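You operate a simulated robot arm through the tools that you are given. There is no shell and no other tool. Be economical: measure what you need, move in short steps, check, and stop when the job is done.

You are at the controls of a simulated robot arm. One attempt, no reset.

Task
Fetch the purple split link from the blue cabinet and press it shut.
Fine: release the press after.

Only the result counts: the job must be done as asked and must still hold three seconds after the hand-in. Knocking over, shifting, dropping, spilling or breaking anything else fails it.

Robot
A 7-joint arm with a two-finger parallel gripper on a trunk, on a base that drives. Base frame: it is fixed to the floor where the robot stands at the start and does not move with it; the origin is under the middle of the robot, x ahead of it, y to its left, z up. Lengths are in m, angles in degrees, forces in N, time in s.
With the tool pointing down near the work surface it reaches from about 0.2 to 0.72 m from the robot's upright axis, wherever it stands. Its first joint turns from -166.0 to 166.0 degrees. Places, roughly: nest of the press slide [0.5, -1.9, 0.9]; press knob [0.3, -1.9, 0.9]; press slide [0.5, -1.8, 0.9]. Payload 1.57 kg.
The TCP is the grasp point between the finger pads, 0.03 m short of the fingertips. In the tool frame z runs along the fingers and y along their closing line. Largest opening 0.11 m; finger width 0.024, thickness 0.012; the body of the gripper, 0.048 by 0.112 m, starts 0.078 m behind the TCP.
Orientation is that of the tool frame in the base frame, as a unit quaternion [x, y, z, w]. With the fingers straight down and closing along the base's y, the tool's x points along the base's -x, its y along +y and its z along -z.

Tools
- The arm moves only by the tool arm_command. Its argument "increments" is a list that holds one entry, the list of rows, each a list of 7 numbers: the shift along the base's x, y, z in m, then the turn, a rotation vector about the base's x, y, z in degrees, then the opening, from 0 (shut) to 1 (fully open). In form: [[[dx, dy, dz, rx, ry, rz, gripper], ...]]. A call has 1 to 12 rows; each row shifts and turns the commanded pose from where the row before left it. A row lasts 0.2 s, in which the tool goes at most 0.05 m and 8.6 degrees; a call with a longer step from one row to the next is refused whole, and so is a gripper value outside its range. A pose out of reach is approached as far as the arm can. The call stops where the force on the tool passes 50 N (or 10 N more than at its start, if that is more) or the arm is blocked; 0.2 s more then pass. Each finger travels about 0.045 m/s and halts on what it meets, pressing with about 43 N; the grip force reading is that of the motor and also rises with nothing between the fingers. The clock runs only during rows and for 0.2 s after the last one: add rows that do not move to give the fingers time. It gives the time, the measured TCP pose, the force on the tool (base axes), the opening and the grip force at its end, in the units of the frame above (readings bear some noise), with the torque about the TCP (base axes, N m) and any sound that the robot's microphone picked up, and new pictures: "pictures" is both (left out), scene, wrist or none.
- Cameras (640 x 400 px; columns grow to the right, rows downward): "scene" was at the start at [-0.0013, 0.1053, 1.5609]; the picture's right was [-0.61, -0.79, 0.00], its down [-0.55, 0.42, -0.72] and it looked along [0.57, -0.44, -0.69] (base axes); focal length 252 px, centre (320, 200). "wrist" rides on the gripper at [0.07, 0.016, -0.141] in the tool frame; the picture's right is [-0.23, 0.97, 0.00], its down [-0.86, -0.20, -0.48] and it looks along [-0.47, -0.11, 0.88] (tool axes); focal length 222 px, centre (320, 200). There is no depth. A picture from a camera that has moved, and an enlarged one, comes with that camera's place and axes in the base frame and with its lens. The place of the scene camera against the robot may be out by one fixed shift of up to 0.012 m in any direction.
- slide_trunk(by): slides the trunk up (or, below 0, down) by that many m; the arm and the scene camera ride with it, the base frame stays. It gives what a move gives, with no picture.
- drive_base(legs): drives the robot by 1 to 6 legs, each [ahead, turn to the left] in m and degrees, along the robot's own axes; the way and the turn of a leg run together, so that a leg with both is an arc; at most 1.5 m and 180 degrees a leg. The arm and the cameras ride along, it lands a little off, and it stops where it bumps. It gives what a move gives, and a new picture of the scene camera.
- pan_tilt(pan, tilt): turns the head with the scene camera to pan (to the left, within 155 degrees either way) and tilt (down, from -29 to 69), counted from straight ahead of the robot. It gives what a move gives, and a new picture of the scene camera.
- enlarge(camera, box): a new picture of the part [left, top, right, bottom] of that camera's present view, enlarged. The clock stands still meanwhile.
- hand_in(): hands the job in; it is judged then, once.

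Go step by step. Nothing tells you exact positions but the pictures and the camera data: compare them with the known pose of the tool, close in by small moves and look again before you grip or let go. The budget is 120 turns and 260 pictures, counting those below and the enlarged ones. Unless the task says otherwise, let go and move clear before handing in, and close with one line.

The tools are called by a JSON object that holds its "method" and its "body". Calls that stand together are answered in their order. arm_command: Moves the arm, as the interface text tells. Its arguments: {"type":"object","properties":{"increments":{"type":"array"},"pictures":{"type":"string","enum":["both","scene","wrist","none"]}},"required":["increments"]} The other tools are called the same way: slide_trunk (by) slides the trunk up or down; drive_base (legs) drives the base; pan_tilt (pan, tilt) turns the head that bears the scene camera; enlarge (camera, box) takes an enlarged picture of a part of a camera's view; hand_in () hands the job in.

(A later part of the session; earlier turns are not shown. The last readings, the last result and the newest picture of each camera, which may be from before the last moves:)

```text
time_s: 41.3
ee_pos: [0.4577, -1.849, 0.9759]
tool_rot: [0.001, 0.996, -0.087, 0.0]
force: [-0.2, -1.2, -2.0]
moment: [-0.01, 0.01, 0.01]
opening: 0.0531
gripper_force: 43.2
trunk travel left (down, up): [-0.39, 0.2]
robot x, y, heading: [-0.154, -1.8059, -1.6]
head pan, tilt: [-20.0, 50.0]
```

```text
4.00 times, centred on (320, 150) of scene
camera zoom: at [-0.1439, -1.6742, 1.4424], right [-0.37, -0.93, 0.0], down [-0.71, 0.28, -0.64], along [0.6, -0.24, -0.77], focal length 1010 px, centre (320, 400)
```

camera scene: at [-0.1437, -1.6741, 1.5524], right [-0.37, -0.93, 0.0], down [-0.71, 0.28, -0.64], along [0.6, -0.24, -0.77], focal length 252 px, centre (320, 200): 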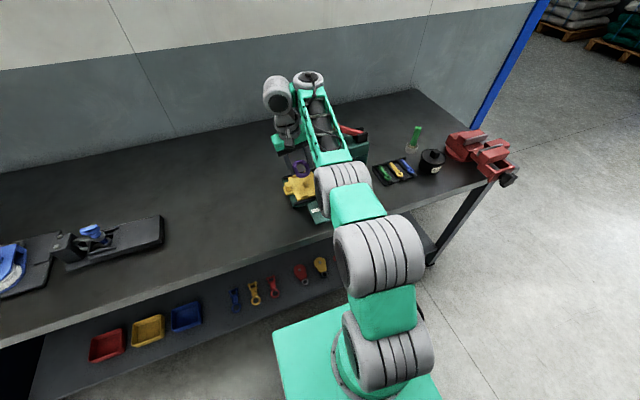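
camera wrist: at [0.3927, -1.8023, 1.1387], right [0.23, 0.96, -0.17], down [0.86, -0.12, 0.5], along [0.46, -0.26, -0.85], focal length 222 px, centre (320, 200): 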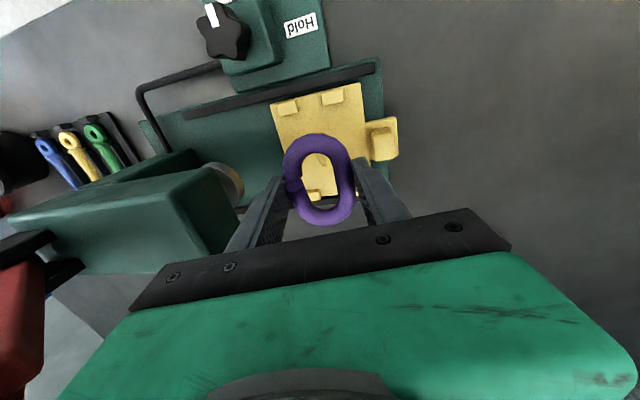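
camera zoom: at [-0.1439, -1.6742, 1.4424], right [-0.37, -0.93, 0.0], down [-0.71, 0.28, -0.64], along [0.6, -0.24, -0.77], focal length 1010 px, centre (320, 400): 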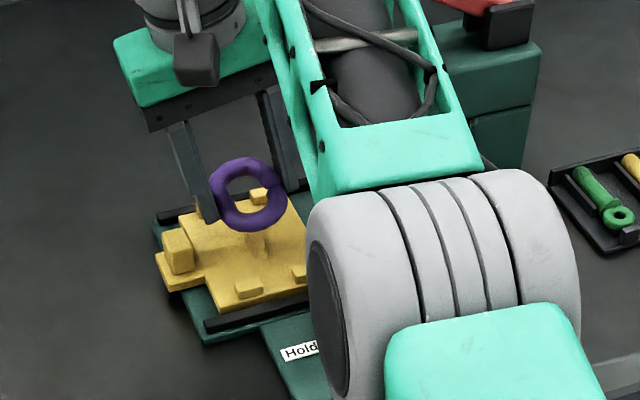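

{"method": "arm_command", "body": {"increments": [[[0.002, -0.001, -0.01, 0, 0, 0, 0.3], [0, 0, -0.01, 0, 0, 0, 0.3], [0, 0, -0.008, 0, 0, 0, 0.3], [0, 0, 0, 0, 0, 0, 0.3]]], "pictures": "none"}}

{"method": "enlarge", "body": {"camera": "wrist", "box": [200, 70, 440, 220]}}

{"method": "enlarge", "body": {"camera": "scene", "box": [260, 120, 356, 180]}}

```text
time_s: 42.3
ee_pos: [0.4595, -1.8501, 0.9489]
tool_rot: [0.001, 0.996, -0.087, 0.001]
force: [0.3, 0.6, -1.4]
moment: [0.03, 0.01, 0.0]
opening: 0.053
gripper_force: 43.1
trunk travel left (down, up): [-0.39, 0.2]
robot x, y, heading: [-0.1533, -1.8037, -1.8]
head pan, tilt: [-20.0, 50.0]
```

```text
2.67 times, centred on (320, 145) of wrist
camera zoom: at [0.3893, -1.8095, 1.0845], right [0.23, 0.96, -0.17], down [0.85, -0.12, 0.51], along [0.47, -0.26, -0.84], focal length 592 px, centre (320, 347)
```

zoom: 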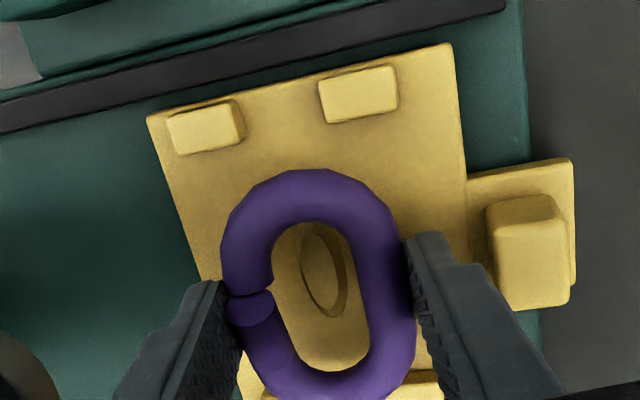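

```text
6.67 times, centred on (308, 150) of scene
camera zoom: at [-0.1437, -1.6741, 1.4424], right [-0.37, -0.93, 0.0], down [-0.71, 0.28, -0.64], along [0.6, -0.24, -0.77], focal length 1683 px, centre (400, 533)
```

zoom: 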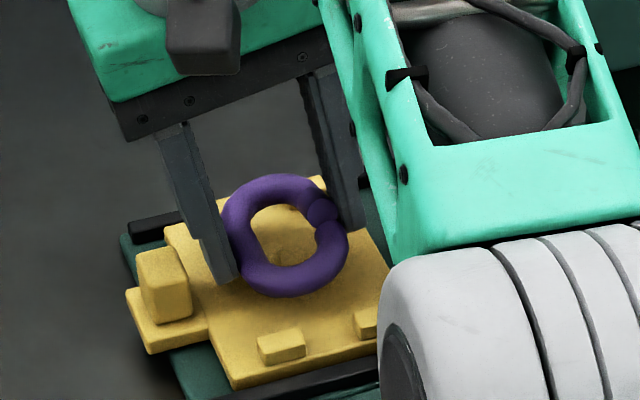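

{"method": "arm_command", "body": {"increments": [[[0.0015, -0.001, -0.005, 0, 0, 0, 0.3], [0, 0, -0.004, 0, 0, 0, 0.3], [0, 0, 0, 0, 0, 0, 0.3]]], "pictures": "none"}}

```text
time_s: 43.1
ee_pos: [0.462, -1.851, 0.9384]
tool_rot: [0.002, 0.996, -0.087, 0.0]
force: [0.1, 0.4, -1.8]
moment: [0.01, 0.05, -0.02]
opening: 0.0532
gripper_force: 42.8
trunk travel left (down, up): [-0.39, 0.2]
robot x, y, heading: [-0.1507, -1.8051, -1.6]
head pan, tilt: [-20.0, 50.0]
```

{"method": "arm_command", "body": {"increments": [[[-0.001, 0, -0.003, 0, 0, 0, 0.3], [0, 0, -0.003, 0, 0, 0, 0.3], [0, 0, 0, 0, 0, 0, 0.3]]], "pictures": "none"}}

{"method": "enlarge", "body": {"camera": "scene", "box": [260, 120, 356, 180]}}

{"method": "enlarge", "body": {"camera": "wrist", "box": [200, 70, 440, 220]}}

```text
time_s: 43.9
ee_pos: [0.4604, -1.8513, 0.9374]
tool_rot: [0.002, 0.996, -0.087, 0.004]
force: [6.0, -3.2, 23.2]
moment: [0.73, -0.11, -0.21]
opening: 0.0532
gripper_force: 43.3
trunk travel left (down, up): [-0.39, 0.2]
robot x, y, heading: [-0.1512, -1.8065, -1.8]
head pan, tilt: [-20.0, 50.0]
```

```text
6.67 times, centred on (308, 150) of scene
camera zoom: at [-0.1451, -1.6745, 1.4428], right [-0.37, -0.93, 0.0], down [-0.71, 0.28, -0.64], along [0.6, -0.24, -0.77], focal length 1683 px, centre (400, 533)
```

zoom: 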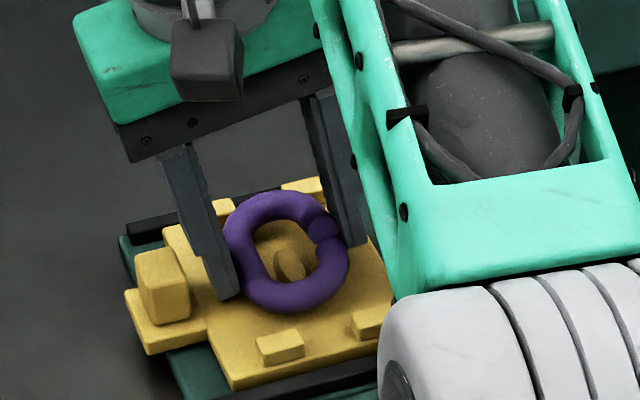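

```text
2.67 times, centred on (320, 145) of wrist
camera zoom: at [0.3894, -1.8105, 1.0732], right [0.23, 0.96, -0.17], down [0.85, -0.12, 0.51], along [0.47, -0.26, -0.84], focal length 592 px, centre (320, 347)
```

zoom: 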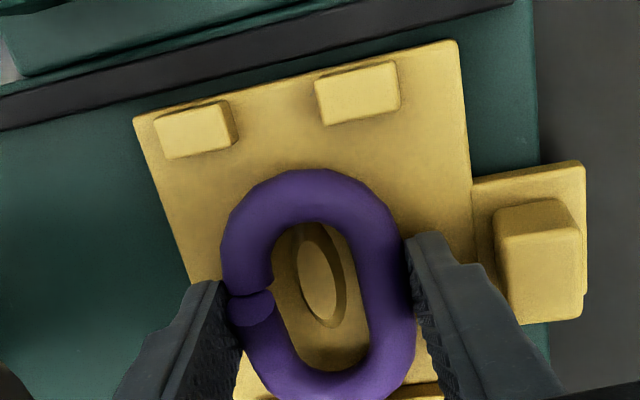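

Contact at the +y side (23 N up): the link sits over the nest between the posts. I ease off, take back half the tilt about that contact so the other side comes down, and check the force.

{"method": "arm_command", "body": {"increments": [[[0, 0, 0.003, 0, 0, 0, 0.3], [0, -0.0015, -0.0013, 2.5, 0, 0, 0.3], [0, -0.0015, -0.0013, 2.5, 0, 0, 0.3], [0, 0, 0, 0, 0, 0, 0.3]]], "pictures": "none"}}

{"method": "enlarge", "body": {"camera": "scene", "box": [260, 120, 356, 180]}}

{"method": "enlarge", "body": {"camera": "wrist", "box": [140, 70, 440, 250]}}

```text
time_s: 44.9
ee_pos: [0.4566, -1.8525, 0.9351]
tool_rot: [0.0, 0.999, -0.044, 0.003]
force: [1.2, -0.3, 7.1]
moment: [0.35, 0.05, 0.04]
opening: 0.0531
gripper_force: 42.8
trunk travel left (down, up): [-0.39, 0.2]
robot x, y, heading: [-0.1528, -1.8034, -1.7]
head pan, tilt: [-20.0, 50.0]
```

```text
6.67 times, centred on (308, 150) of scene
camera zoom: at [-0.149, -1.6727, 1.4422], right [-0.37, -0.93, 0.0], down [-0.71, 0.28, -0.65], along [0.6, -0.24, -0.76], focal length 1683 px, centre (400, 533)
```

zoom: 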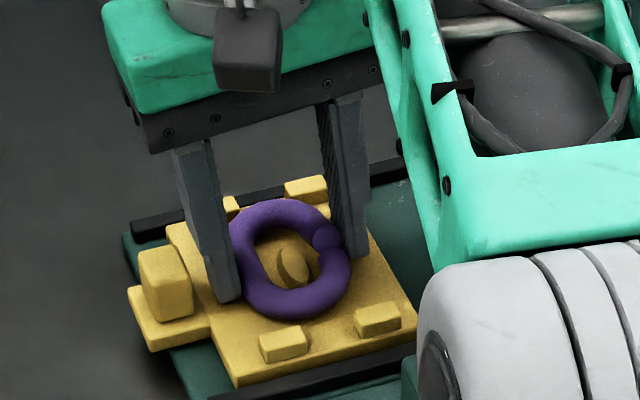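

```text
2.13 times, centred on (290, 160) of wrist
camera zoom: at [0.3871, -1.8232, 1.0738], right [0.23, 0.97, -0.08], down [0.85, -0.16, 0.5], along [0.47, -0.18, -0.86], focal length 474 px, centre (384, 285)
```

zoom: 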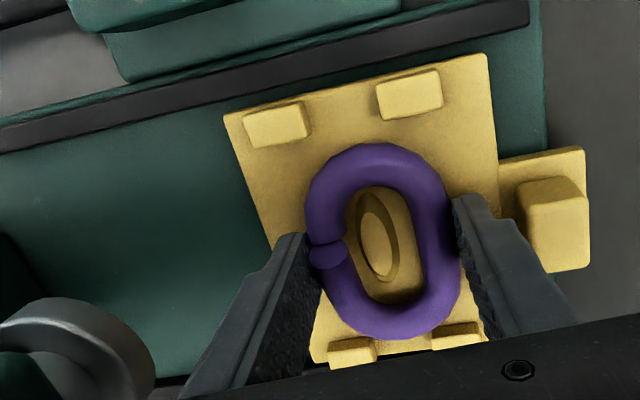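

{"method": "arm_command", "body": {"increments": [[[0, 0, 0.004, 0, 0, 0, 0.3], [0.0025, -0.003, 0, 0, 0, 0, 0.3], [0, 0, 0, 0, 0, 0, 0.3]]], "pictures": "none"}}

{"method": "enlarge", "body": {"camera": "wrist", "box": [200, 90, 440, 240]}}

```text
time_s: 45.7
ee_pos: [0.4583, -1.8552, 0.9369]
tool_rot: [0.0, 0.999, -0.044, 0.0]
force: [-0.2, -0.7, -2.7]
moment: [0.0, 0.06, 0.02]
opening: 0.0533
gripper_force: 43.1
trunk travel left (down, up): [-0.39, 0.2]
robot x, y, heading: [-0.1541, -1.8045, -1.4]
head pan, tilt: [-20.0, 50.0]
```

```text
2.67 times, centred on (320, 165) of wrist
camera zoom: at [0.3888, -1.8263, 1.076], right [0.23, 0.97, -0.09], down [0.85, -0.16, 0.49], along [0.47, -0.19, -0.87], focal length 592 px, centre (320, 293)
```

zoom: 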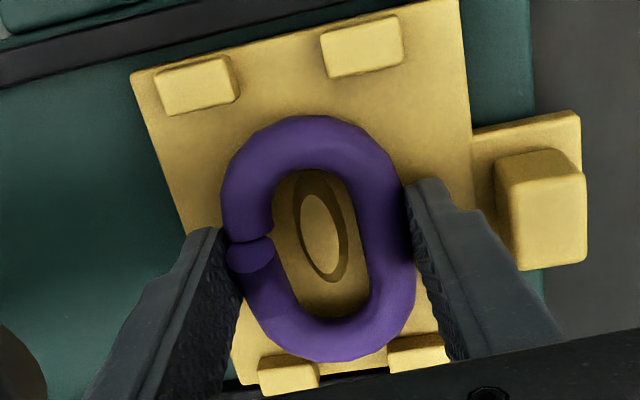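

Link lined up with the boss and posts. Lower the last few mm and let go with a small opening.

{"method": "arm_command", "body": {"increments": [[[-0.0015, 0, -0.003, 0, 0, 0, 0.3], [0, 0, -0.002, 0, 0, 0, 0.3], [0, 0, 0, 0, 0, 0, 0.3], [0, 0, 0, 0, 0, 0, 0.5], [0, 0, 0, 0, 0, 0, 0.55], [0, 0, 0, 0, 0, 0, 0.6], [0, 0, 0, 0, 0, 0, 0.65], [0, 0, 0, 0, 0, 0, 0.65]]], "pictures": "none"}}

{"method": "enlarge", "body": {"camera": "wrist", "box": [200, 90, 440, 240]}}

{"method": "enlarge", "body": {"camera": "scene", "box": [260, 120, 356, 180]}}

```text
time_s: 47.5
ee_pos: [0.4595, -1.8564, 0.9354]
tool_rot: [0.002, 0.999, -0.043, 0.003]
force: [4.2, -2.0, 5.8]
moment: [0.13, -0.09, -0.17]
opening: 0.0689
gripper_force: 0.0
trunk travel left (down, up): [-0.39, 0.2]
robot x, y, heading: [-0.154, -1.8058, -1.7]
head pan, tilt: [-20.0, 50.0]
```

```text
2.67 times, centred on (320, 165) of wrist
camera zoom: at [0.3878, -1.8274, 1.0743], right [0.23, 0.97, -0.08], down [0.85, -0.16, 0.5], along [0.47, -0.19, -0.86], focal length 592 px, centre (320, 293)
```

zoom: 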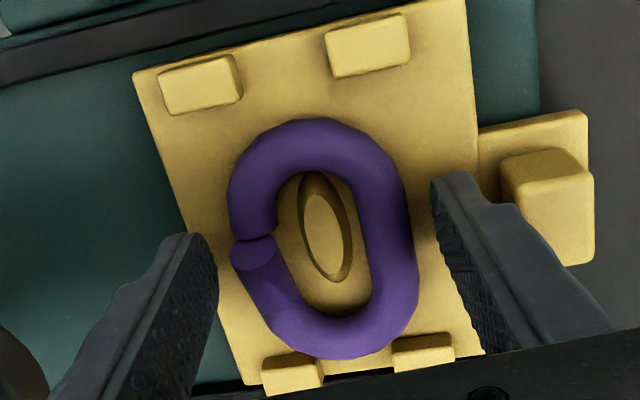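

```text
6.67 times, centred on (308, 150) of scene
camera zoom: at [-0.1479, -1.6731, 1.4424], right [-0.37, -0.93, 0.0], down [-0.71, 0.28, -0.65], along [0.6, -0.24, -0.76], focal length 1683 px, centre (400, 533)
```

zoom: 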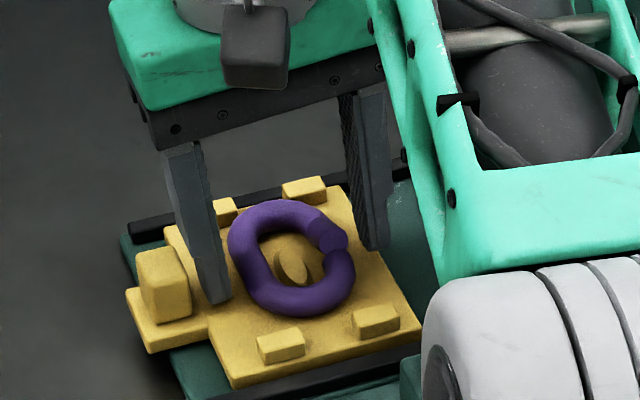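

The link lies flat round the boss between the posts. Lift clear and straighten the hand.

{"method": "arm_command", "body": {"increments": [[[0, 0.001, 0.01, 0, 0, 0, 0.65], [0, 0.002, 0.03, 0, 0, 0, 0.65], [0, 0.004, 0.04, 0, 0, 0, 0.65], [0, 0.01, 0.04, 0, 0, 0, 0.65], [0, 0.01, 0.03, 2.5, 0, 0, 0.65], [-0.02, 0.01, 0.02, 2.5, 0, 0, 0.65], [-0.02, 0.01, 0, 0, 0, 0, 0.65], [0, 0, 0, 0, 0, 0, 0.65]]]}}

{"method": "enlarge", "body": {"camera": "wrist", "box": [180, 60, 420, 210]}}

```text
time_s: 49.3
ee_pos: [0.4202, -1.8088, 1.1015]
tool_rot: [0.001, 1.0, 0.0, 0.001]
force: [0.2, 0.6, -0.6]
moment: [-0.01, -0.03, -0.03]
opening: 0.0713
gripper_force: 0.0
trunk travel left (down, up): [-0.39, 0.2]
robot x, y, heading: [-0.1543, -1.8052, -1.7]
head pan, tilt: [-20.0, 50.0]
camera scene: at [-0.1441, -1.6739, 1.4424], right [-0.37, -0.93, 0.0], down [-0.71, 0.28, -0.64], along [0.6, -0.24, -0.77], focal length 252 px, centre (320, 200)
camera wrist: at [0.3503, -1.7922, 1.243], right [0.23, 0.97, 0.0], down [0.85, -0.2, 0.48], along [0.47, -0.11, -0.88], focal length 222 px, centre (320, 200)
```

scene: 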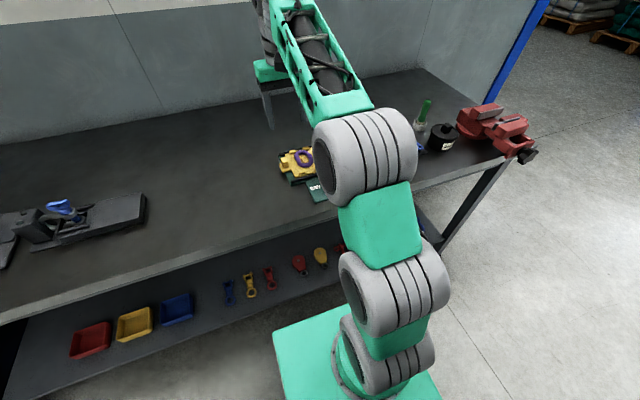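
wrist: 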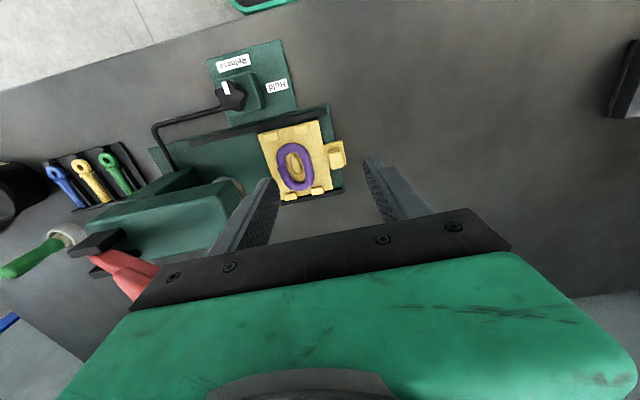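

```text
2.67 times, centred on (300, 135) of wrist
camera zoom: at [0.3503, -1.7922, 1.243], right [0.23, 0.97, 0.0], down [0.85, -0.2, 0.48], along [0.47, -0.11, -0.88], focal length 592 px, centre (373, 373)
```

zoom: 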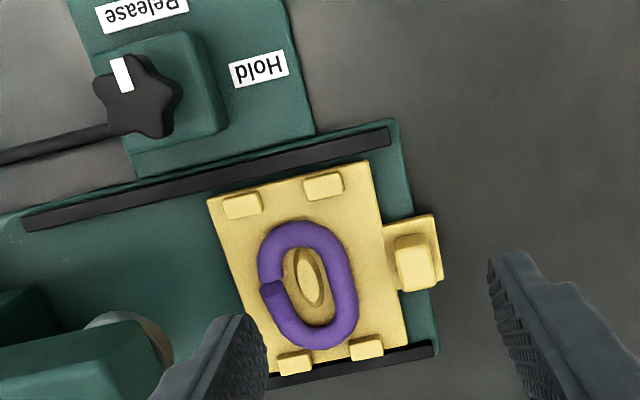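

The link is seated. The slide handle is at about (0.4575, -1.794); I'll shut the fingers, turn the hand -90° (narrow side to the press) and get behind the handle on its +y side.

{"method": "arm_command", "body": {"increments": [[[0.003, 0.01, 0, 0, 0, -8.2, 0.3], [0.003, 0.01, 0, 0, 0, -8.2, 0], [0.003, 0.01, 0, 0, 0, -8.2, 0], [0.004, 0.01, 0, 0, 0, -8.2, 0], [0.004, 0.01, 0, 0, 0, -8.2, 0], [0.004, 0.01, 0, 0, 0, -8.2, 0], [0.004, 0.005, 0, 0, 0, -8.2, 0], [0.004, 0.004, -0.01, 0, 0, -8.2, 0], [0.004, 0, -0.02, 0, 0, -8.2, 0], [0.004, 0, -0.02, 0, 0, -8.2, 0], [0, 0, -0.01, 0, 0, -8, 0], [0, 0, 0, 0, 0, 0, 0]]]}}

{"method": "enlarge", "body": {"camera": "wrist", "box": [200, 60, 440, 210]}}

```text
time_s: 51.9
ee_pos: [0.4594, -1.7404, 1.0407]
tool_rot: [0.708, 0.707, -0.001, 0.0]
force: [0.0, 0.5, 0.2]
moment: [0.02, -0.01, 0.0]
opening: 0.0
gripper_force: 20.4
trunk travel left (down, up): [-0.39, 0.2]
robot x, y, heading: [-0.1518, -1.8033, -1.6]
head pan, tilt: [-20.0, 50.0]
camera scene: at [-0.144, -1.6739, 1.4424], right [-0.37, -0.93, 0.0], down [-0.71, 0.28, -0.64], along [0.6, -0.24, -0.77], focal length 252 px, centre (320, 200)
camera wrist: at [0.4757, -1.6709, 1.1825], right [0.97, -0.23, 0.0], down [-0.2, -0.85, 0.48], along [-0.11, -0.47, -0.88], focal length 222 px, centre (320, 200)
```

scene: 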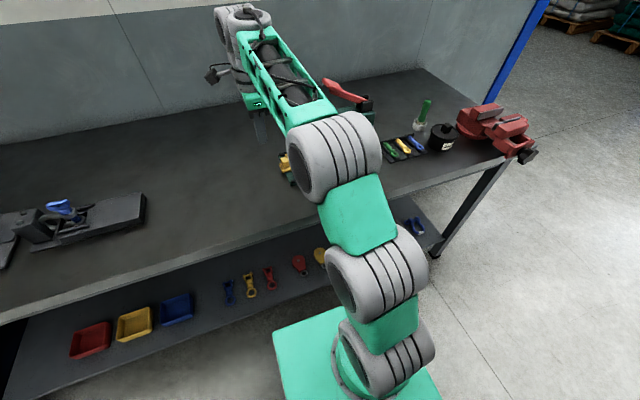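
wrist: 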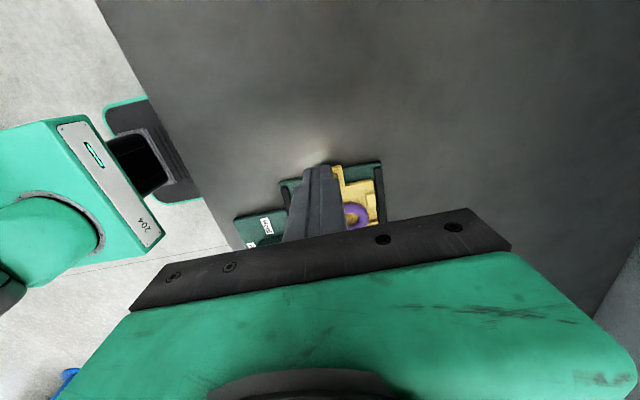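

```text
2.67 times, centred on (320, 135) of wrist
camera zoom: at [0.4757, -1.6709, 1.1825], right [0.97, -0.23, 0.0], down [-0.2, -0.85, 0.48], along [-0.11, -0.47, -0.88], focal length 592 px, centre (320, 373)
```

zoom: 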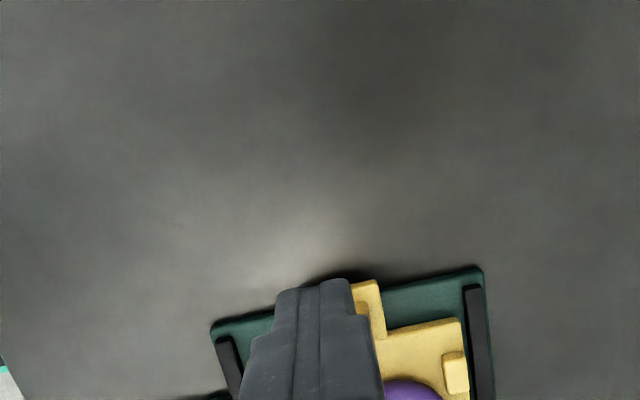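

{"method": "arm_command", "body": {"increments": [[[-0.001, 0, -0.03, 0, 0, 0, 0], [0, 0, -0.03, 0, 0, 0, 0], [0, 0, -0.03, 0, 0, 0, 0], [0, 0, -0.014, 0, 0, 0, 0], [0, 0, 0, 0, 0, 0, 0], [0, -0.01, 0, 0, 0, 0, 0], [0, -0.01, 0, 0, 0, 0, 0], [0, 0, 0, 0, 0, 0, 0]]]}}

{"method": "enlarge", "body": {"camera": "wrist", "box": [200, 60, 440, 210]}}

{"method": "enlarge", "body": {"camera": "scene", "box": [220, 90, 380, 190]}}

```text
time_s: 53.7
ee_pos: [0.4568, -1.7595, 0.9371]
tool_rot: [0.708, 0.706, 0.0, 0.001]
force: [-0.3, 0.5, -1.1]
moment: [0.0, 0.0, -0.01]
opening: 0.0
gripper_force: 21.1
trunk travel left (down, up): [-0.39, 0.2]
robot x, y, heading: [-0.1526, -1.8026, -1.7]
head pan, tilt: [-20.0, 50.0]
camera scene: at [-0.144, -1.674, 1.4424], right [-0.37, -0.93, 0.0], down [-0.71, 0.28, -0.64], along [0.6, -0.24, -0.77], focal length 252 px, centre (320, 200)
camera wrist: at [0.4732, -1.6895, 1.0795], right [0.97, -0.23, 0.0], down [-0.2, -0.85, 0.48], along [-0.11, -0.47, -0.88], focal length 222 px, centre (320, 200)
```

scene: 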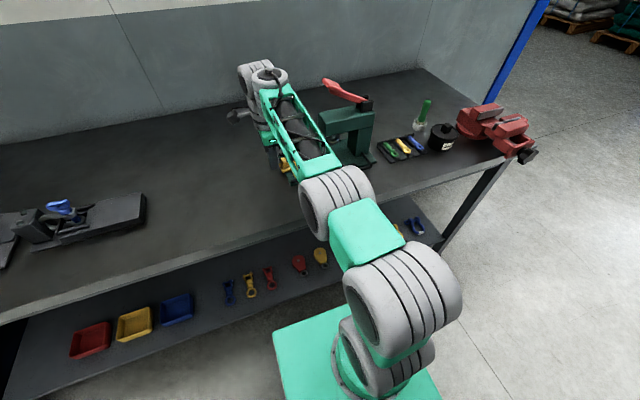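
wrist: 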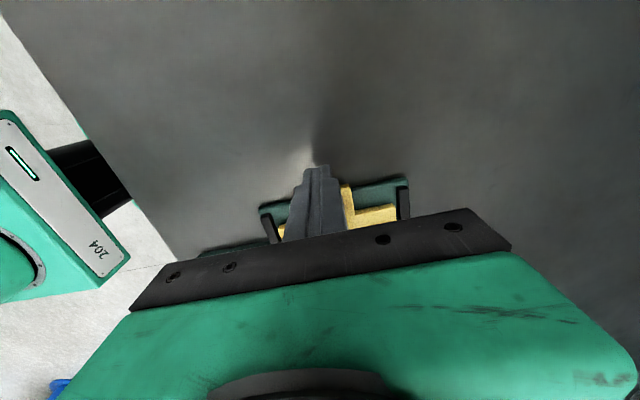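

```text
2.67 times, centred on (320, 135) of wrist
camera zoom: at [0.4732, -1.6895, 1.0795], right [0.97, -0.23, 0.0], down [-0.2, -0.85, 0.48], along [-0.11, -0.47, -0.88], focal length 592 px, centre (320, 373)
```

zoom: 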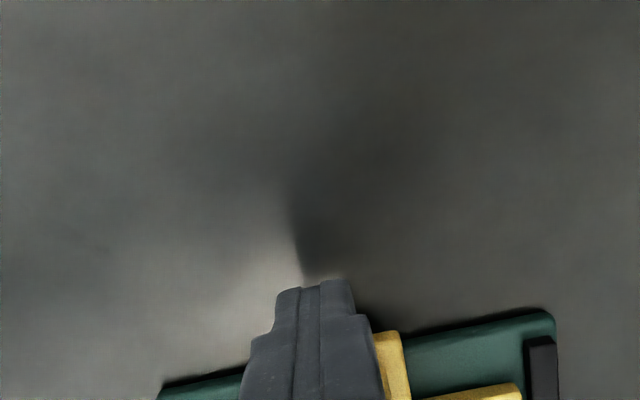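

```text
4.00 times, centred on (300, 140) of scene
camera zoom: at [-0.144, -1.674, 1.4424], right [-0.37, -0.93, 0.0], down [-0.71, 0.28, -0.64], along [0.6, -0.24, -0.77], focal length 1010 px, centre (400, 440)
```

zoom: 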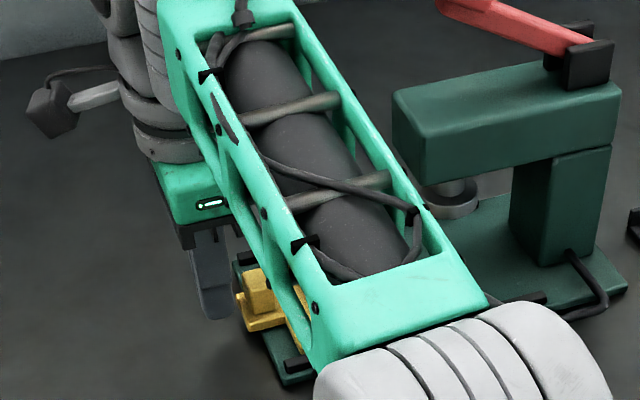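

I push the slide in by stages, watching force and clearance to the press head and lever.

{"method": "arm_command", "body": {"increments": [[[0, -0.008, 0, 0, 0, 0, 0], [0, -0.01, 0, 0, 0, 0, 0], [0, -0.01, 0, 0, 0, 0, 0], [0, -0.01, 0, 0, 0, 0, 0], [0, -0.01, 0, 0, 0, 0, 0], [0, -0.01, 0, 0, 0, 0, 0], [0, 0, 0, 0, 0, 0, 0]]]}}

{"method": "enlarge", "body": {"camera": "scene", "box": [220, 70, 380, 170]}}

```text
time_s: 55.3
ee_pos: [0.4584, -1.8192, 0.9388]
tool_rot: [0.708, 0.706, -0.001, 0.0]
force: [0.5, -0.2, 0.3]
moment: [0.02, -0.03, 0.01]
opening: 0.0001
gripper_force: 20.9
trunk travel left (down, up): [-0.39, 0.2]
robot x, y, heading: [-0.1557, -1.8058, -1.4]
head pan, tilt: [-20.0, 50.0]
camera scene: at [-0.1439, -1.674, 1.4424], right [-0.37, -0.93, 0.0], down [-0.71, 0.28, -0.64], along [0.6, -0.24, -0.77], focal length 252 px, centre (320, 200)
camera wrist: at [0.4747, -1.7482, 1.0795], right [0.97, -0.23, 0.0], down [-0.2, -0.85, 0.48], along [-0.11, -0.47, -0.88], focal length 222 px, centre (320, 200)
```

scene: 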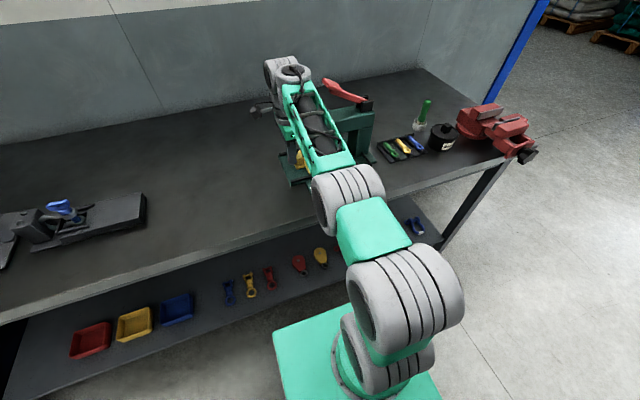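
wrist: 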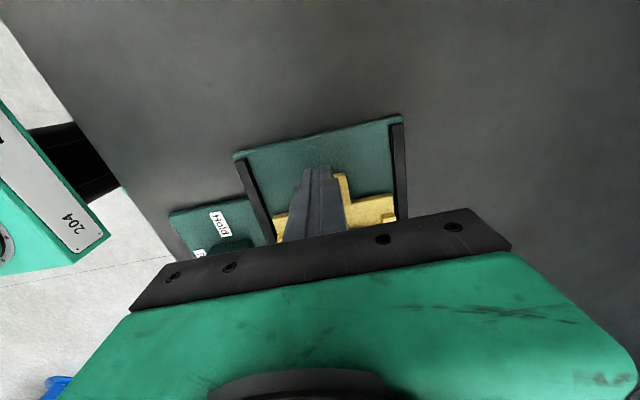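

```text
4.00 times, centred on (300, 120) of scene
camera zoom: at [-0.1439, -1.674, 1.4424], right [-0.37, -0.93, 0.0], down [-0.71, 0.28, -0.64], along [0.6, -0.24, -0.77], focal length 1010 px, centre (400, 520)
```

zoom: 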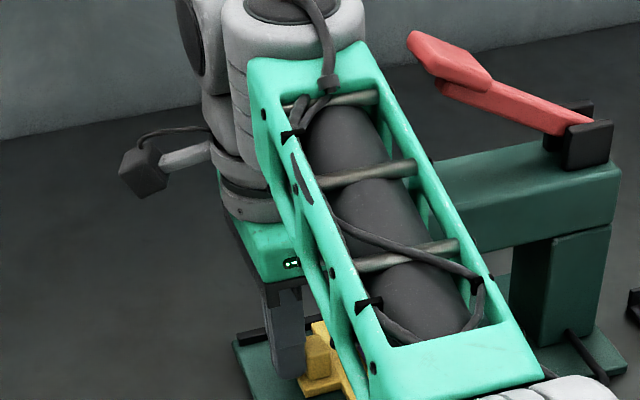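

{"method": "arm_command", "body": {"increments": [[[0, -0.002, 0, -4, 0, 0, 0], [0, -0.002, 0, -4, 0, 0, 0], [0, -0.008, 0, 0, 0, 0, 0], [0, -0.008, 0, 0, 0, 0, 0], [0, -0.008, 0, 0, 0, 0, 0], [0, 0, 0, 0, 0, 0, 0]]]}}

{"method": "enlarge", "body": {"camera": "scene", "box": [220, 70, 380, 170]}}

{"method": "enlarge", "body": {"camera": "wrist", "box": [200, 60, 440, 220]}}

```text
time_s: 56.7
ee_pos: [0.4723, -1.8402, 0.9377]
tool_rot: [0.709, 0.705, -0.007, 0.017]
force: [-1.0, -0.5, 0.6]
moment: [0.0, 0.01, 0.0]
opening: 0.0
gripper_force: 21.2
out of reach, approached as far as the arm can: row 1, 2
trunk travel left (down, up): [-0.39, 0.2]
robot x, y, heading: [-0.1507, -1.8015, -1.6]
head pan, tilt: [-20.0, 50.0]
camera scene: at [-0.1439, -1.674, 1.4424], right [-0.37, -0.93, 0.0], down [-0.71, 0.28, -0.64], along [0.6, -0.24, -0.77], focal length 252 px, centre (320, 200)
camera wrist: at [0.487, -1.7654, 1.0765], right [0.97, -0.23, 0.02], down [-0.21, -0.84, 0.5], along [-0.1, -0.49, -0.86], focal length 222 px, centre (320, 200)
```

scene: 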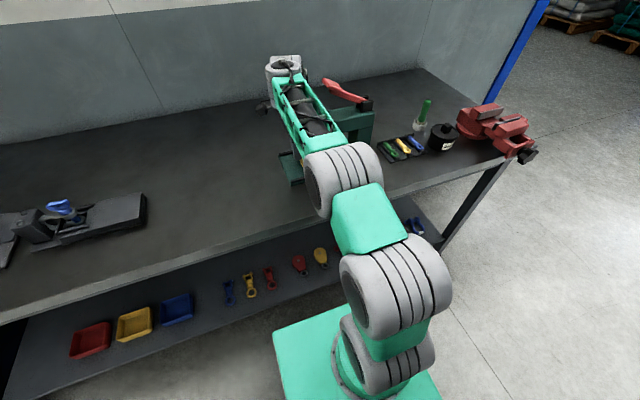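
wrist: 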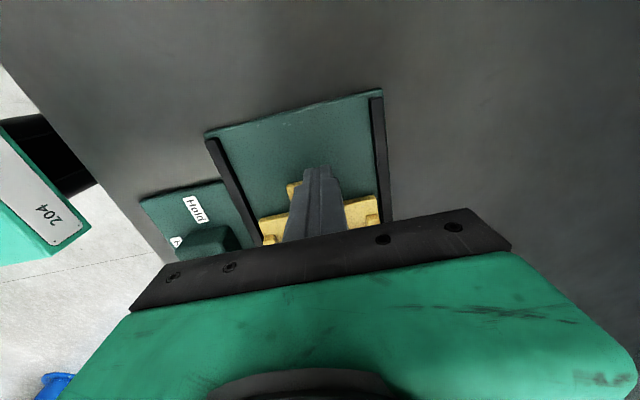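

```text
4.00 times, centred on (300, 120) of scene
camera zoom: at [-0.1439, -1.674, 1.4424], right [-0.37, -0.93, 0.0], down [-0.71, 0.28, -0.64], along [0.6, -0.24, -0.77], focal length 1010 px, centre (400, 520)
```

zoom: 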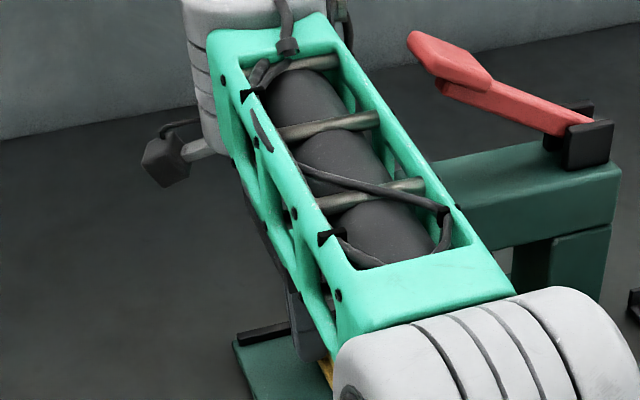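

```text
2.50 times, centred on (320, 140) of wrist
camera zoom: at [0.487, -1.7654, 1.0765], right [0.97, -0.23, 0.02], down [-0.21, -0.84, 0.5], along [-0.1, -0.49, -0.86], focal length 555 px, centre (320, 350)
```

zoom: 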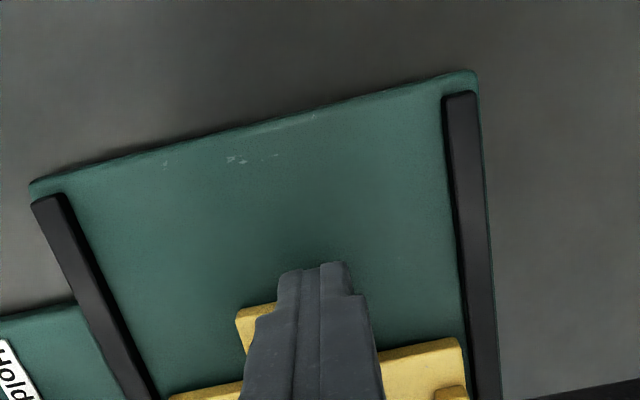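

The tilt ran into the arm's reach limit and the tool crept in x. I back off, straighten, lift 0.06 m and lower the trunk by 0.06 m to gain freedom to lean away from the lever (tip at y≈-1.924).

{"method": "arm_command", "body": {"increments": [[[0, 0.012, 0, 0, 0, 0, 0], [-0.014, 0.005, 0.02, 2, 0.8, 0, 0], [0, 0, 0.04, 0, 0, 0, 0], [0, 0, 0, 0, 0, 0, 0]]], "pictures": "none"}}

{"method": "slide_trunk", "body": {"by": -0.06}}

{"method": "enlarge", "body": {"camera": "scene", "box": [200, 40, 440, 240]}}

{"method": "enlarge", "body": {"camera": "wrist", "box": [200, 60, 440, 220]}}

```text
time_s: 57.7
ee_pos: [0.4582, -1.8208, 0.9956]
tool_rot: [0.709, 0.705, 0.001, -0.001]
force: [-0.4, -1.4, -0.4]
moment: [0.02, 0.02, 0.03]
opening: 0.0
gripper_force: 21.3
trunk travel left (down, up): [-0.39, 0.2]
robot x, y, heading: [-0.1552, -1.8075, -1.4]
head pan, tilt: [-20.0, 50.0]
```

```text
time_s: 58.7
ee_pos: [0.4573, -1.8206, 0.9355]
tool_rot: [0.709, 0.705, 0.0, -0.001]
force: [-1.1, -0.4, -0.1]
moment: [-0.01, 0.0, -0.01]
opening: 0.0
gripper_force: 20.8
trunk travel left (down, up): [-0.33, 0.26]
robot x, y, heading: [-0.1582, -1.8048, -1.7]
head pan, tilt: [-20.0, 50.0]
```

```text
2.00 times, centred on (320, 140) of scene
camera zoom: at [-0.144, -1.674, 1.3824], right [-0.37, -0.93, 0.0], down [-0.71, 0.28, -0.64], along [0.6, -0.24, -0.77], focal length 505 px, centre (320, 320)
```

zoom: 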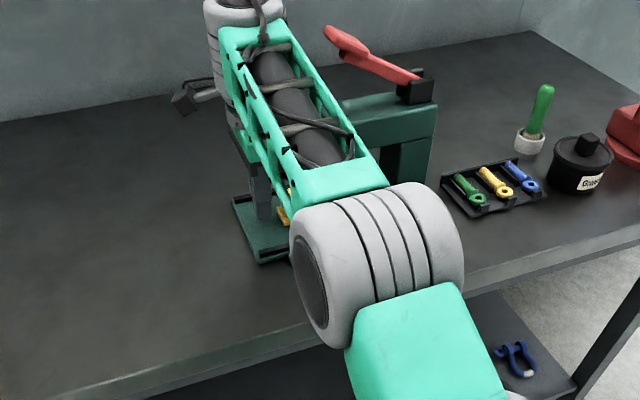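

```text
2.50 times, centred on (320, 140) of wrist
camera zoom: at [0.4741, -1.7511, 1.0774], right [0.97, -0.23, 0.0], down [-0.2, -0.85, 0.48], along [-0.11, -0.46, -0.88], focal length 555 px, centre (320, 350)
```

zoom: 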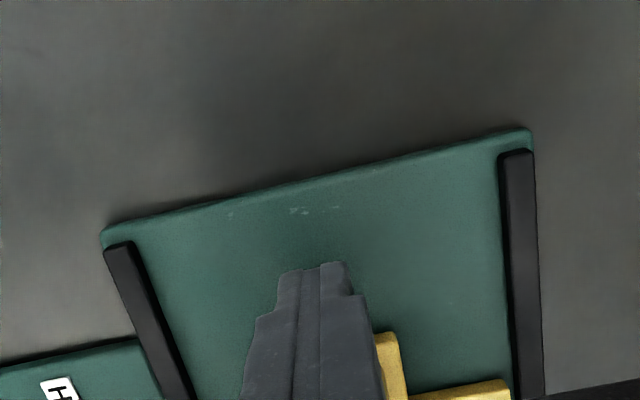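

{"method": "arm_command", "body": {"increments": [[[0, 0, 0.001, -4, 0, 0, 0], [0, 0, 0.001, -4, 0, 0, 0], [0, -0.006, 0, 0, 0, 0, 0], [0, -0.006, 0, 0, 0, 0, 0], [0, 0, 0, 0, 0, 0, 0]]], "pictures": "none"}}

```text
time_s: 59.9
ee_pos: [0.4624, -1.8243, 0.9379]
tool_rot: [0.708, 0.706, -0.015, 0.002]
force: [-0.4, -0.3, 0.2]
moment: [0.01, 0.0, -0.01]
opening: 0.0002
gripper_force: 21.4
out of reach, approached as far as the arm can: row 1, 2
trunk travel left (down, up): [-0.33, 0.26]
robot x, y, heading: [-0.1555, -1.8004, -1.6]
head pan, tilt: [-20.0, 50.0]
```

Tilting is not possible in this yaw. Better: with the hand at its usual yaw and open wide, the outer face of the -y finger leads the body by 1 cm, so I'll push with that. Lift, back off, turn and open.

{"method": "arm_command", "body": {"increments": [[[0, 0.012, 0.01, 1.4, -1.05, 0, 0], [-0.004, 0.012, 0.03, 0, 0, 8.2, 0], [0, 0.012, 0.03, 0, 0, 8.2, 0.5], [0, 0.012, 0.02, 0, 0, 8.2, 1], [0, 0.012, 0, 0, 0, 8.2, 1], [0, 0.012, 0, 0, 0, 8.2, 1], [0, 0.008, 0, 0, 0, 8.2, 1], [0, 0, 0, 0, 0, 8.2, 1], [0, 0, 0, 0, 0, 8.2, 1], [0, 0, 0, 0, 0, 8.2, 1], [0, 0, 0, 0, 0, 8.2, 1], [0, 0, 0, 0, 0, 8, 1]]]}}

```text
time_s: 62.5
ee_pos: [0.4602, -1.7424, 1.0275]
tool_rot: [0.0, 1.0, 0.001, 0.001]
force: [-0.6, -0.3, -0.9]
moment: [-0.02, -0.03, -0.01]
opening: 0.1102
gripper_force: 0.2
trunk travel left (down, up): [-0.33, 0.26]
robot x, y, heading: [-0.1516, -1.8063, -1.6]
head pan, tilt: [-20.0, 50.0]
camera scene: at [-0.144, -1.6739, 1.3824], right [-0.37, -0.93, 0.0], down [-0.71, 0.28, -0.64], along [0.6, -0.24, -0.77], focal length 252 px, centre (320, 200)
camera wrist: at [0.3906, -1.7267, 1.1691], right [0.23, 0.97, 0.0], down [0.85, -0.2, 0.48], along [0.47, -0.11, -0.88], focal length 222 px, centre (320, 200)
```

scene: 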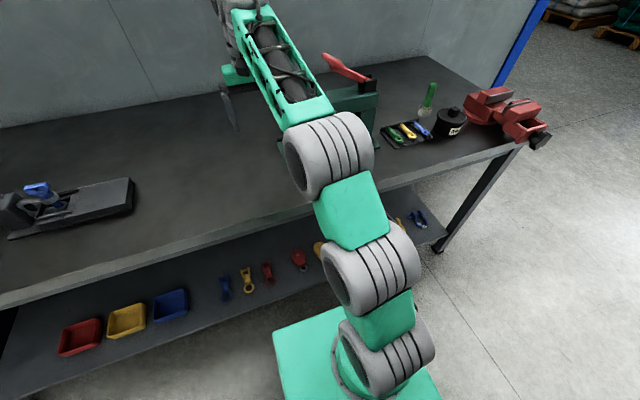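
wrist: 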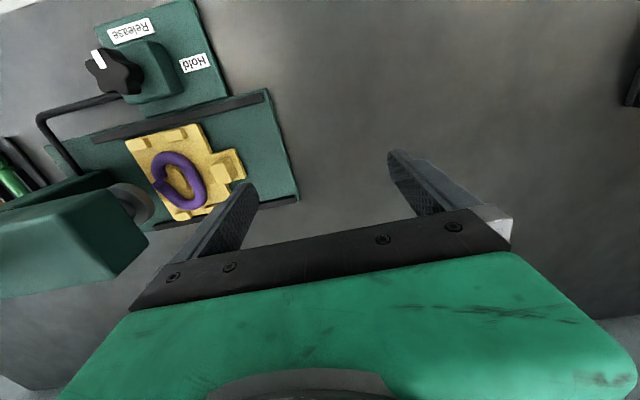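

{"method": "arm_command", "body": {"increments": [[[0, 0, -0.04, 0, 0, 0, 1], [0, 0, -0.04, 0, 0, 0, 1], [-0.002, 0, -0.01, 0, 0, 0, 1], [0, -0.02, 0, 0, 0, 0, 1], [0, -0.018, 0, 0, 0, 0, 1], [0, 0, 0, 0, 0, 0, 1]]], "pictures": "wrist"}}

{"method": "enlarge", "body": {"camera": "wrist", "box": [80, 60, 320, 240]}}

```text
time_s: 63.9
ee_pos: [0.4565, -1.7826, 0.938]
tool_rot: [0.001, 1.0, 0.001, 0.0]
force: [-0.2, -0.6, -1.3]
moment: [0.02, -0.01, -0.02]
opening: 0.11
gripper_force: 0.0
trunk travel left (down, up): [-0.33, 0.26]
robot x, y, heading: [-0.1535, -1.8038, -1.5]
head pan, tilt: [-20.0, 50.0]
camera wrist: at [0.3867, -1.7663, 1.0795], right [0.23, 0.97, 0.0], down [0.85, -0.2, 0.48], along [0.47, -0.11, -0.88], focal length 222 px, centre (320, 200)
```

wrist: 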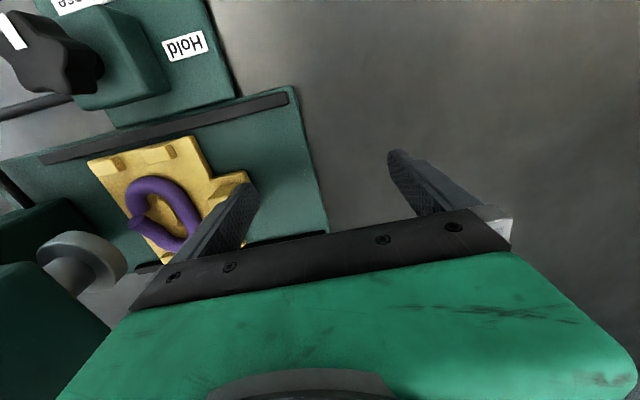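

```text
2.22 times, centred on (200, 150) of wrist
camera zoom: at [0.3867, -1.7663, 1.0795], right [0.23, 0.97, 0.0], down [0.85, -0.2, 0.48], along [0.47, -0.11, -0.88], focal length 494 px, centre (587, 311)
```

zoom: 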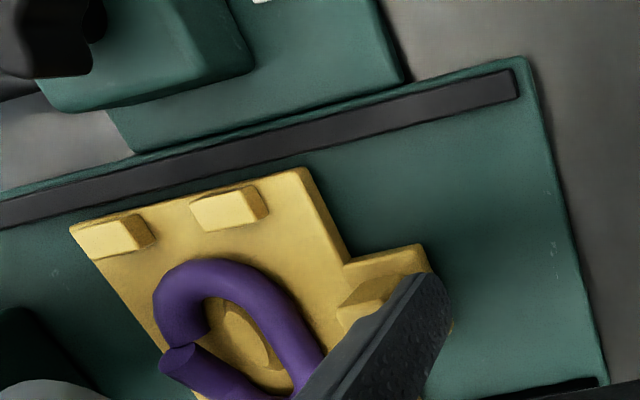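

{"method": "arm_command", "body": {"increments": [[[0, -0.006, 0, 0, 0, 0, 1], [0, -0.006, 0, 0, 0, 0, 1], [0, -0.006, 0, 0, 0, 0, 1], [0, -0.005, 0, 0, 0, 0, 1], [0, 0, 0, 0, 0, 0, 1]]], "pictures": "wrist"}}

{"method": "enlarge", "body": {"camera": "wrist", "box": [60, 60, 300, 240]}}

```text
time_s: 65.1
ee_pos: [0.4574, -1.8036, 0.939]
tool_rot: [0.001, 1.0, 0.002, 0.0]
force: [-1.1, 0.4, -1.4]
moment: [0.08, -0.02, -0.05]
opening: 0.1091
gripper_force: 0.1
trunk travel left (down, up): [-0.33, 0.26]
robot x, y, heading: [-0.1514, -1.7975, -1.9]
head pan, tilt: [-20.0, 50.0]
camera wrist: at [0.3875, -1.7872, 1.0798], right [0.23, 0.97, 0.0], down [0.85, -0.2, 0.48], along [0.47, -0.11, -0.88], focal length 222 px, centre (320, 200)
```

wrist: 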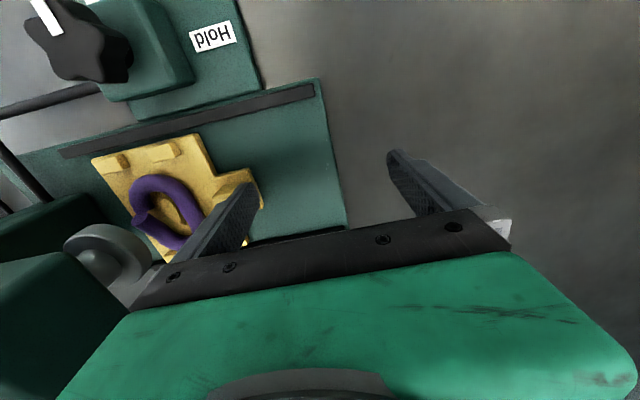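

```text
2.22 times, centred on (180, 150) of wrist
camera zoom: at [0.3875, -1.7872, 1.0798], right [0.23, 0.97, 0.0], down [0.85, -0.2, 0.48], along [0.47, -0.11, -0.88], focal length 494 px, centre (631, 311)
```

zoom: 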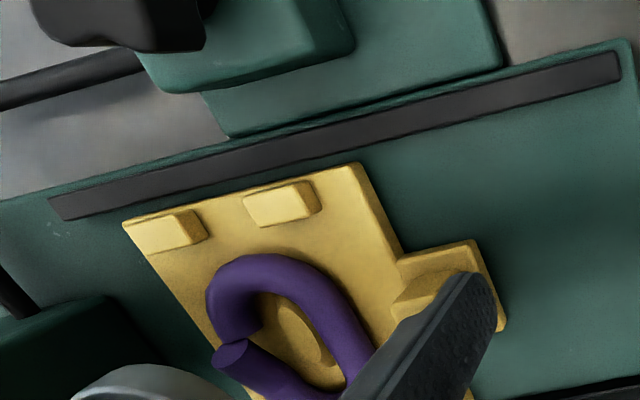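

{"method": "arm_command", "body": {"increments": [[[0, -0.005, 0, 0, 0, 0, 1], [0, -0.005, 0, 0, 0, 0, 1], [0, -0.005, 0, 0, 0, 0, 1], [0, 0, 0, 0, 0, 0, 1]]], "pictures": "wrist"}}

{"method": "enlarge", "body": {"camera": "wrist", "box": [60, 60, 300, 240]}}

```text
time_s: 66.1
ee_pos: [0.4585, -1.8178, 0.9393]
tool_rot: [0.001, 1.0, 0.0, 0.001]
force: [3.1, 13.1, 0.8]
moment: [0.19, -0.04, 0.1]
opening: 0.098
gripper_force: 0.0
trunk travel left (down, up): [-0.33, 0.26]
robot x, y, heading: [-0.1538, -1.8038, -1.7]
head pan, tilt: [-20.0, 50.0]
camera wrist: at [0.3882, -1.8021, 1.0806], right [0.23, 0.97, 0.0], down [0.85, -0.2, 0.48], along [0.47, -0.11, -0.88], focal length 222 px, centre (320, 200)
```

wrist: 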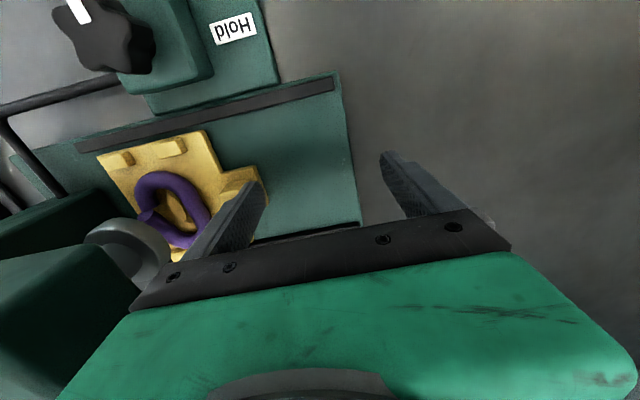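

```text
2.22 times, centred on (180, 150) of wrist
camera zoom: at [0.3882, -1.8021, 1.0806], right [0.23, 0.97, 0.0], down [0.85, -0.2, 0.48], along [0.47, -0.11, -0.88], focal length 494 px, centre (631, 311)
```

zoom: 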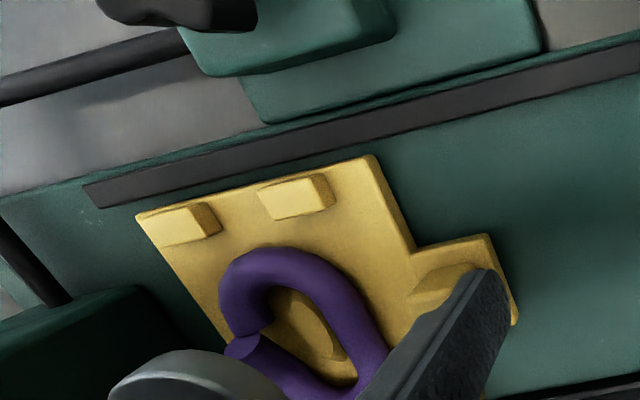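

{"method": "arm_command", "body": {"increments": [[[0, -0.004, 0, 0, 0, 0, 1], [0, -0.004, 0, 0, 0, 0, 1], [0, 0, 0, 0, 0, 0, 1]]], "pictures": "wrist"}}

{"method": "enlarge", "body": {"camera": "wrist", "box": [60, 60, 300, 240]}}

```text
time_s: 66.9
ee_pos: [0.4582, -1.824, 0.9393]
tool_rot: [0.0, 1.0, -0.001, 0.001]
force: [5.1, 27.7, 8.6]
moment: [0.14, -0.13, 0.17]
opening: 0.0857
gripper_force: 0.0
trunk travel left (down, up): [-0.33, 0.26]
robot x, y, heading: [-0.1508, -1.8063, -1.5]
head pan, tilt: [-20.0, 50.0]
camera wrist: at [0.3878, -1.8082, 1.0803], right [0.23, 0.97, 0.0], down [0.85, -0.2, 0.48], along [0.47, -0.11, -0.88], focal length 222 px, centre (320, 200)
```

wrist: 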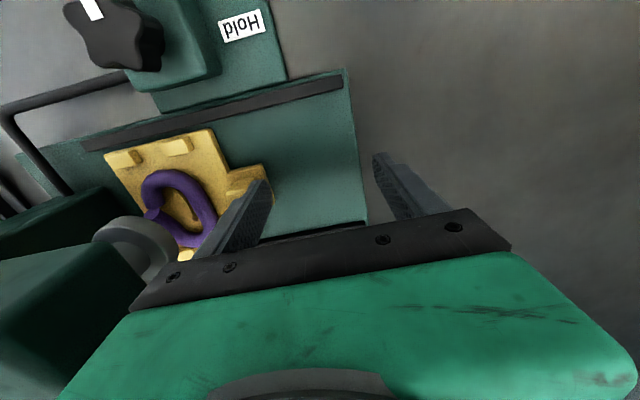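

```text
2.22 times, centred on (180, 150) of wrist
camera zoom: at [0.3878, -1.8082, 1.0803], right [0.23, 0.97, 0.0], down [0.85, -0.2, 0.48], along [0.47, -0.11, -0.88], focal length 494 px, centre (631, 311)
```

zoom: 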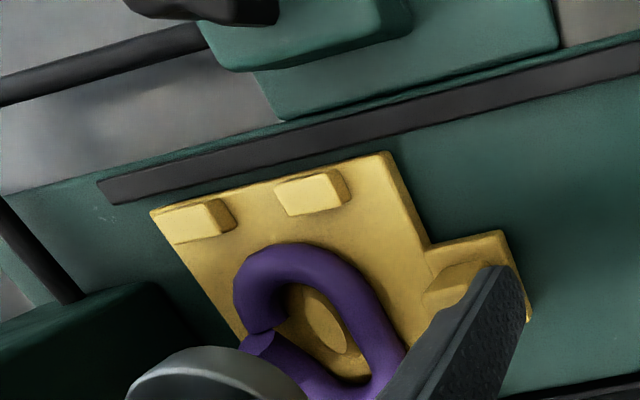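

The slide has come up against its stop, nest under the ram. Now I back off, lift, and go above the knob (about (0.346, -1.89)) for a look.

{"method": "arm_command", "body": {"increments": [[[0, 0.015, 0, 0, 0, 0, 1], [0, 0.02, 0.01, 0, 0, 0, 1], [0, 0, 0.045, 0, 0, 0, 1], [0, 0, 0.045, 0, 0, 0, 1], [-0.03, -0.01, 0.04, 0, 0, 0, 1], [-0.04, -0.02, 0, 0, 0, 0, 1], [-0.04, -0.03, 0, 0, 0, 0, 1], [0, -0.03, 0, 0, 0, 0, 1], [0, 0, 0, 0, 0, 0, 1]]]}}

{"method": "enlarge", "body": {"camera": "wrist", "box": [200, 60, 440, 210]}}

```text
refused: row 5 steps farther than a row can; nothing moved
```

```text
2.67 times, centred on (320, 135) of wrist
camera zoom: at [0.3878, -1.8082, 1.0803], right [0.23, 0.97, 0.0], down [0.85, -0.2, 0.48], along [0.47, -0.11, -0.88], focal length 592 px, centre (320, 373)
```

zoom: 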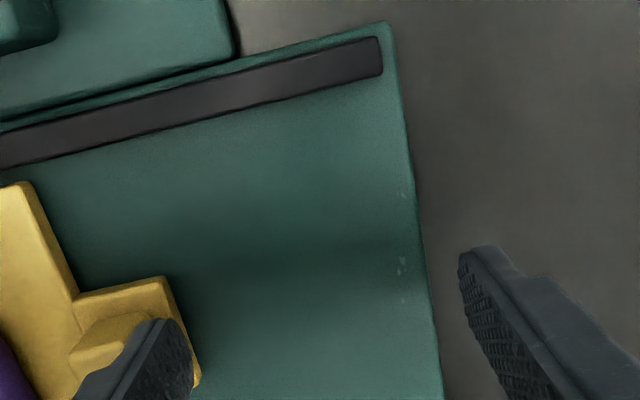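

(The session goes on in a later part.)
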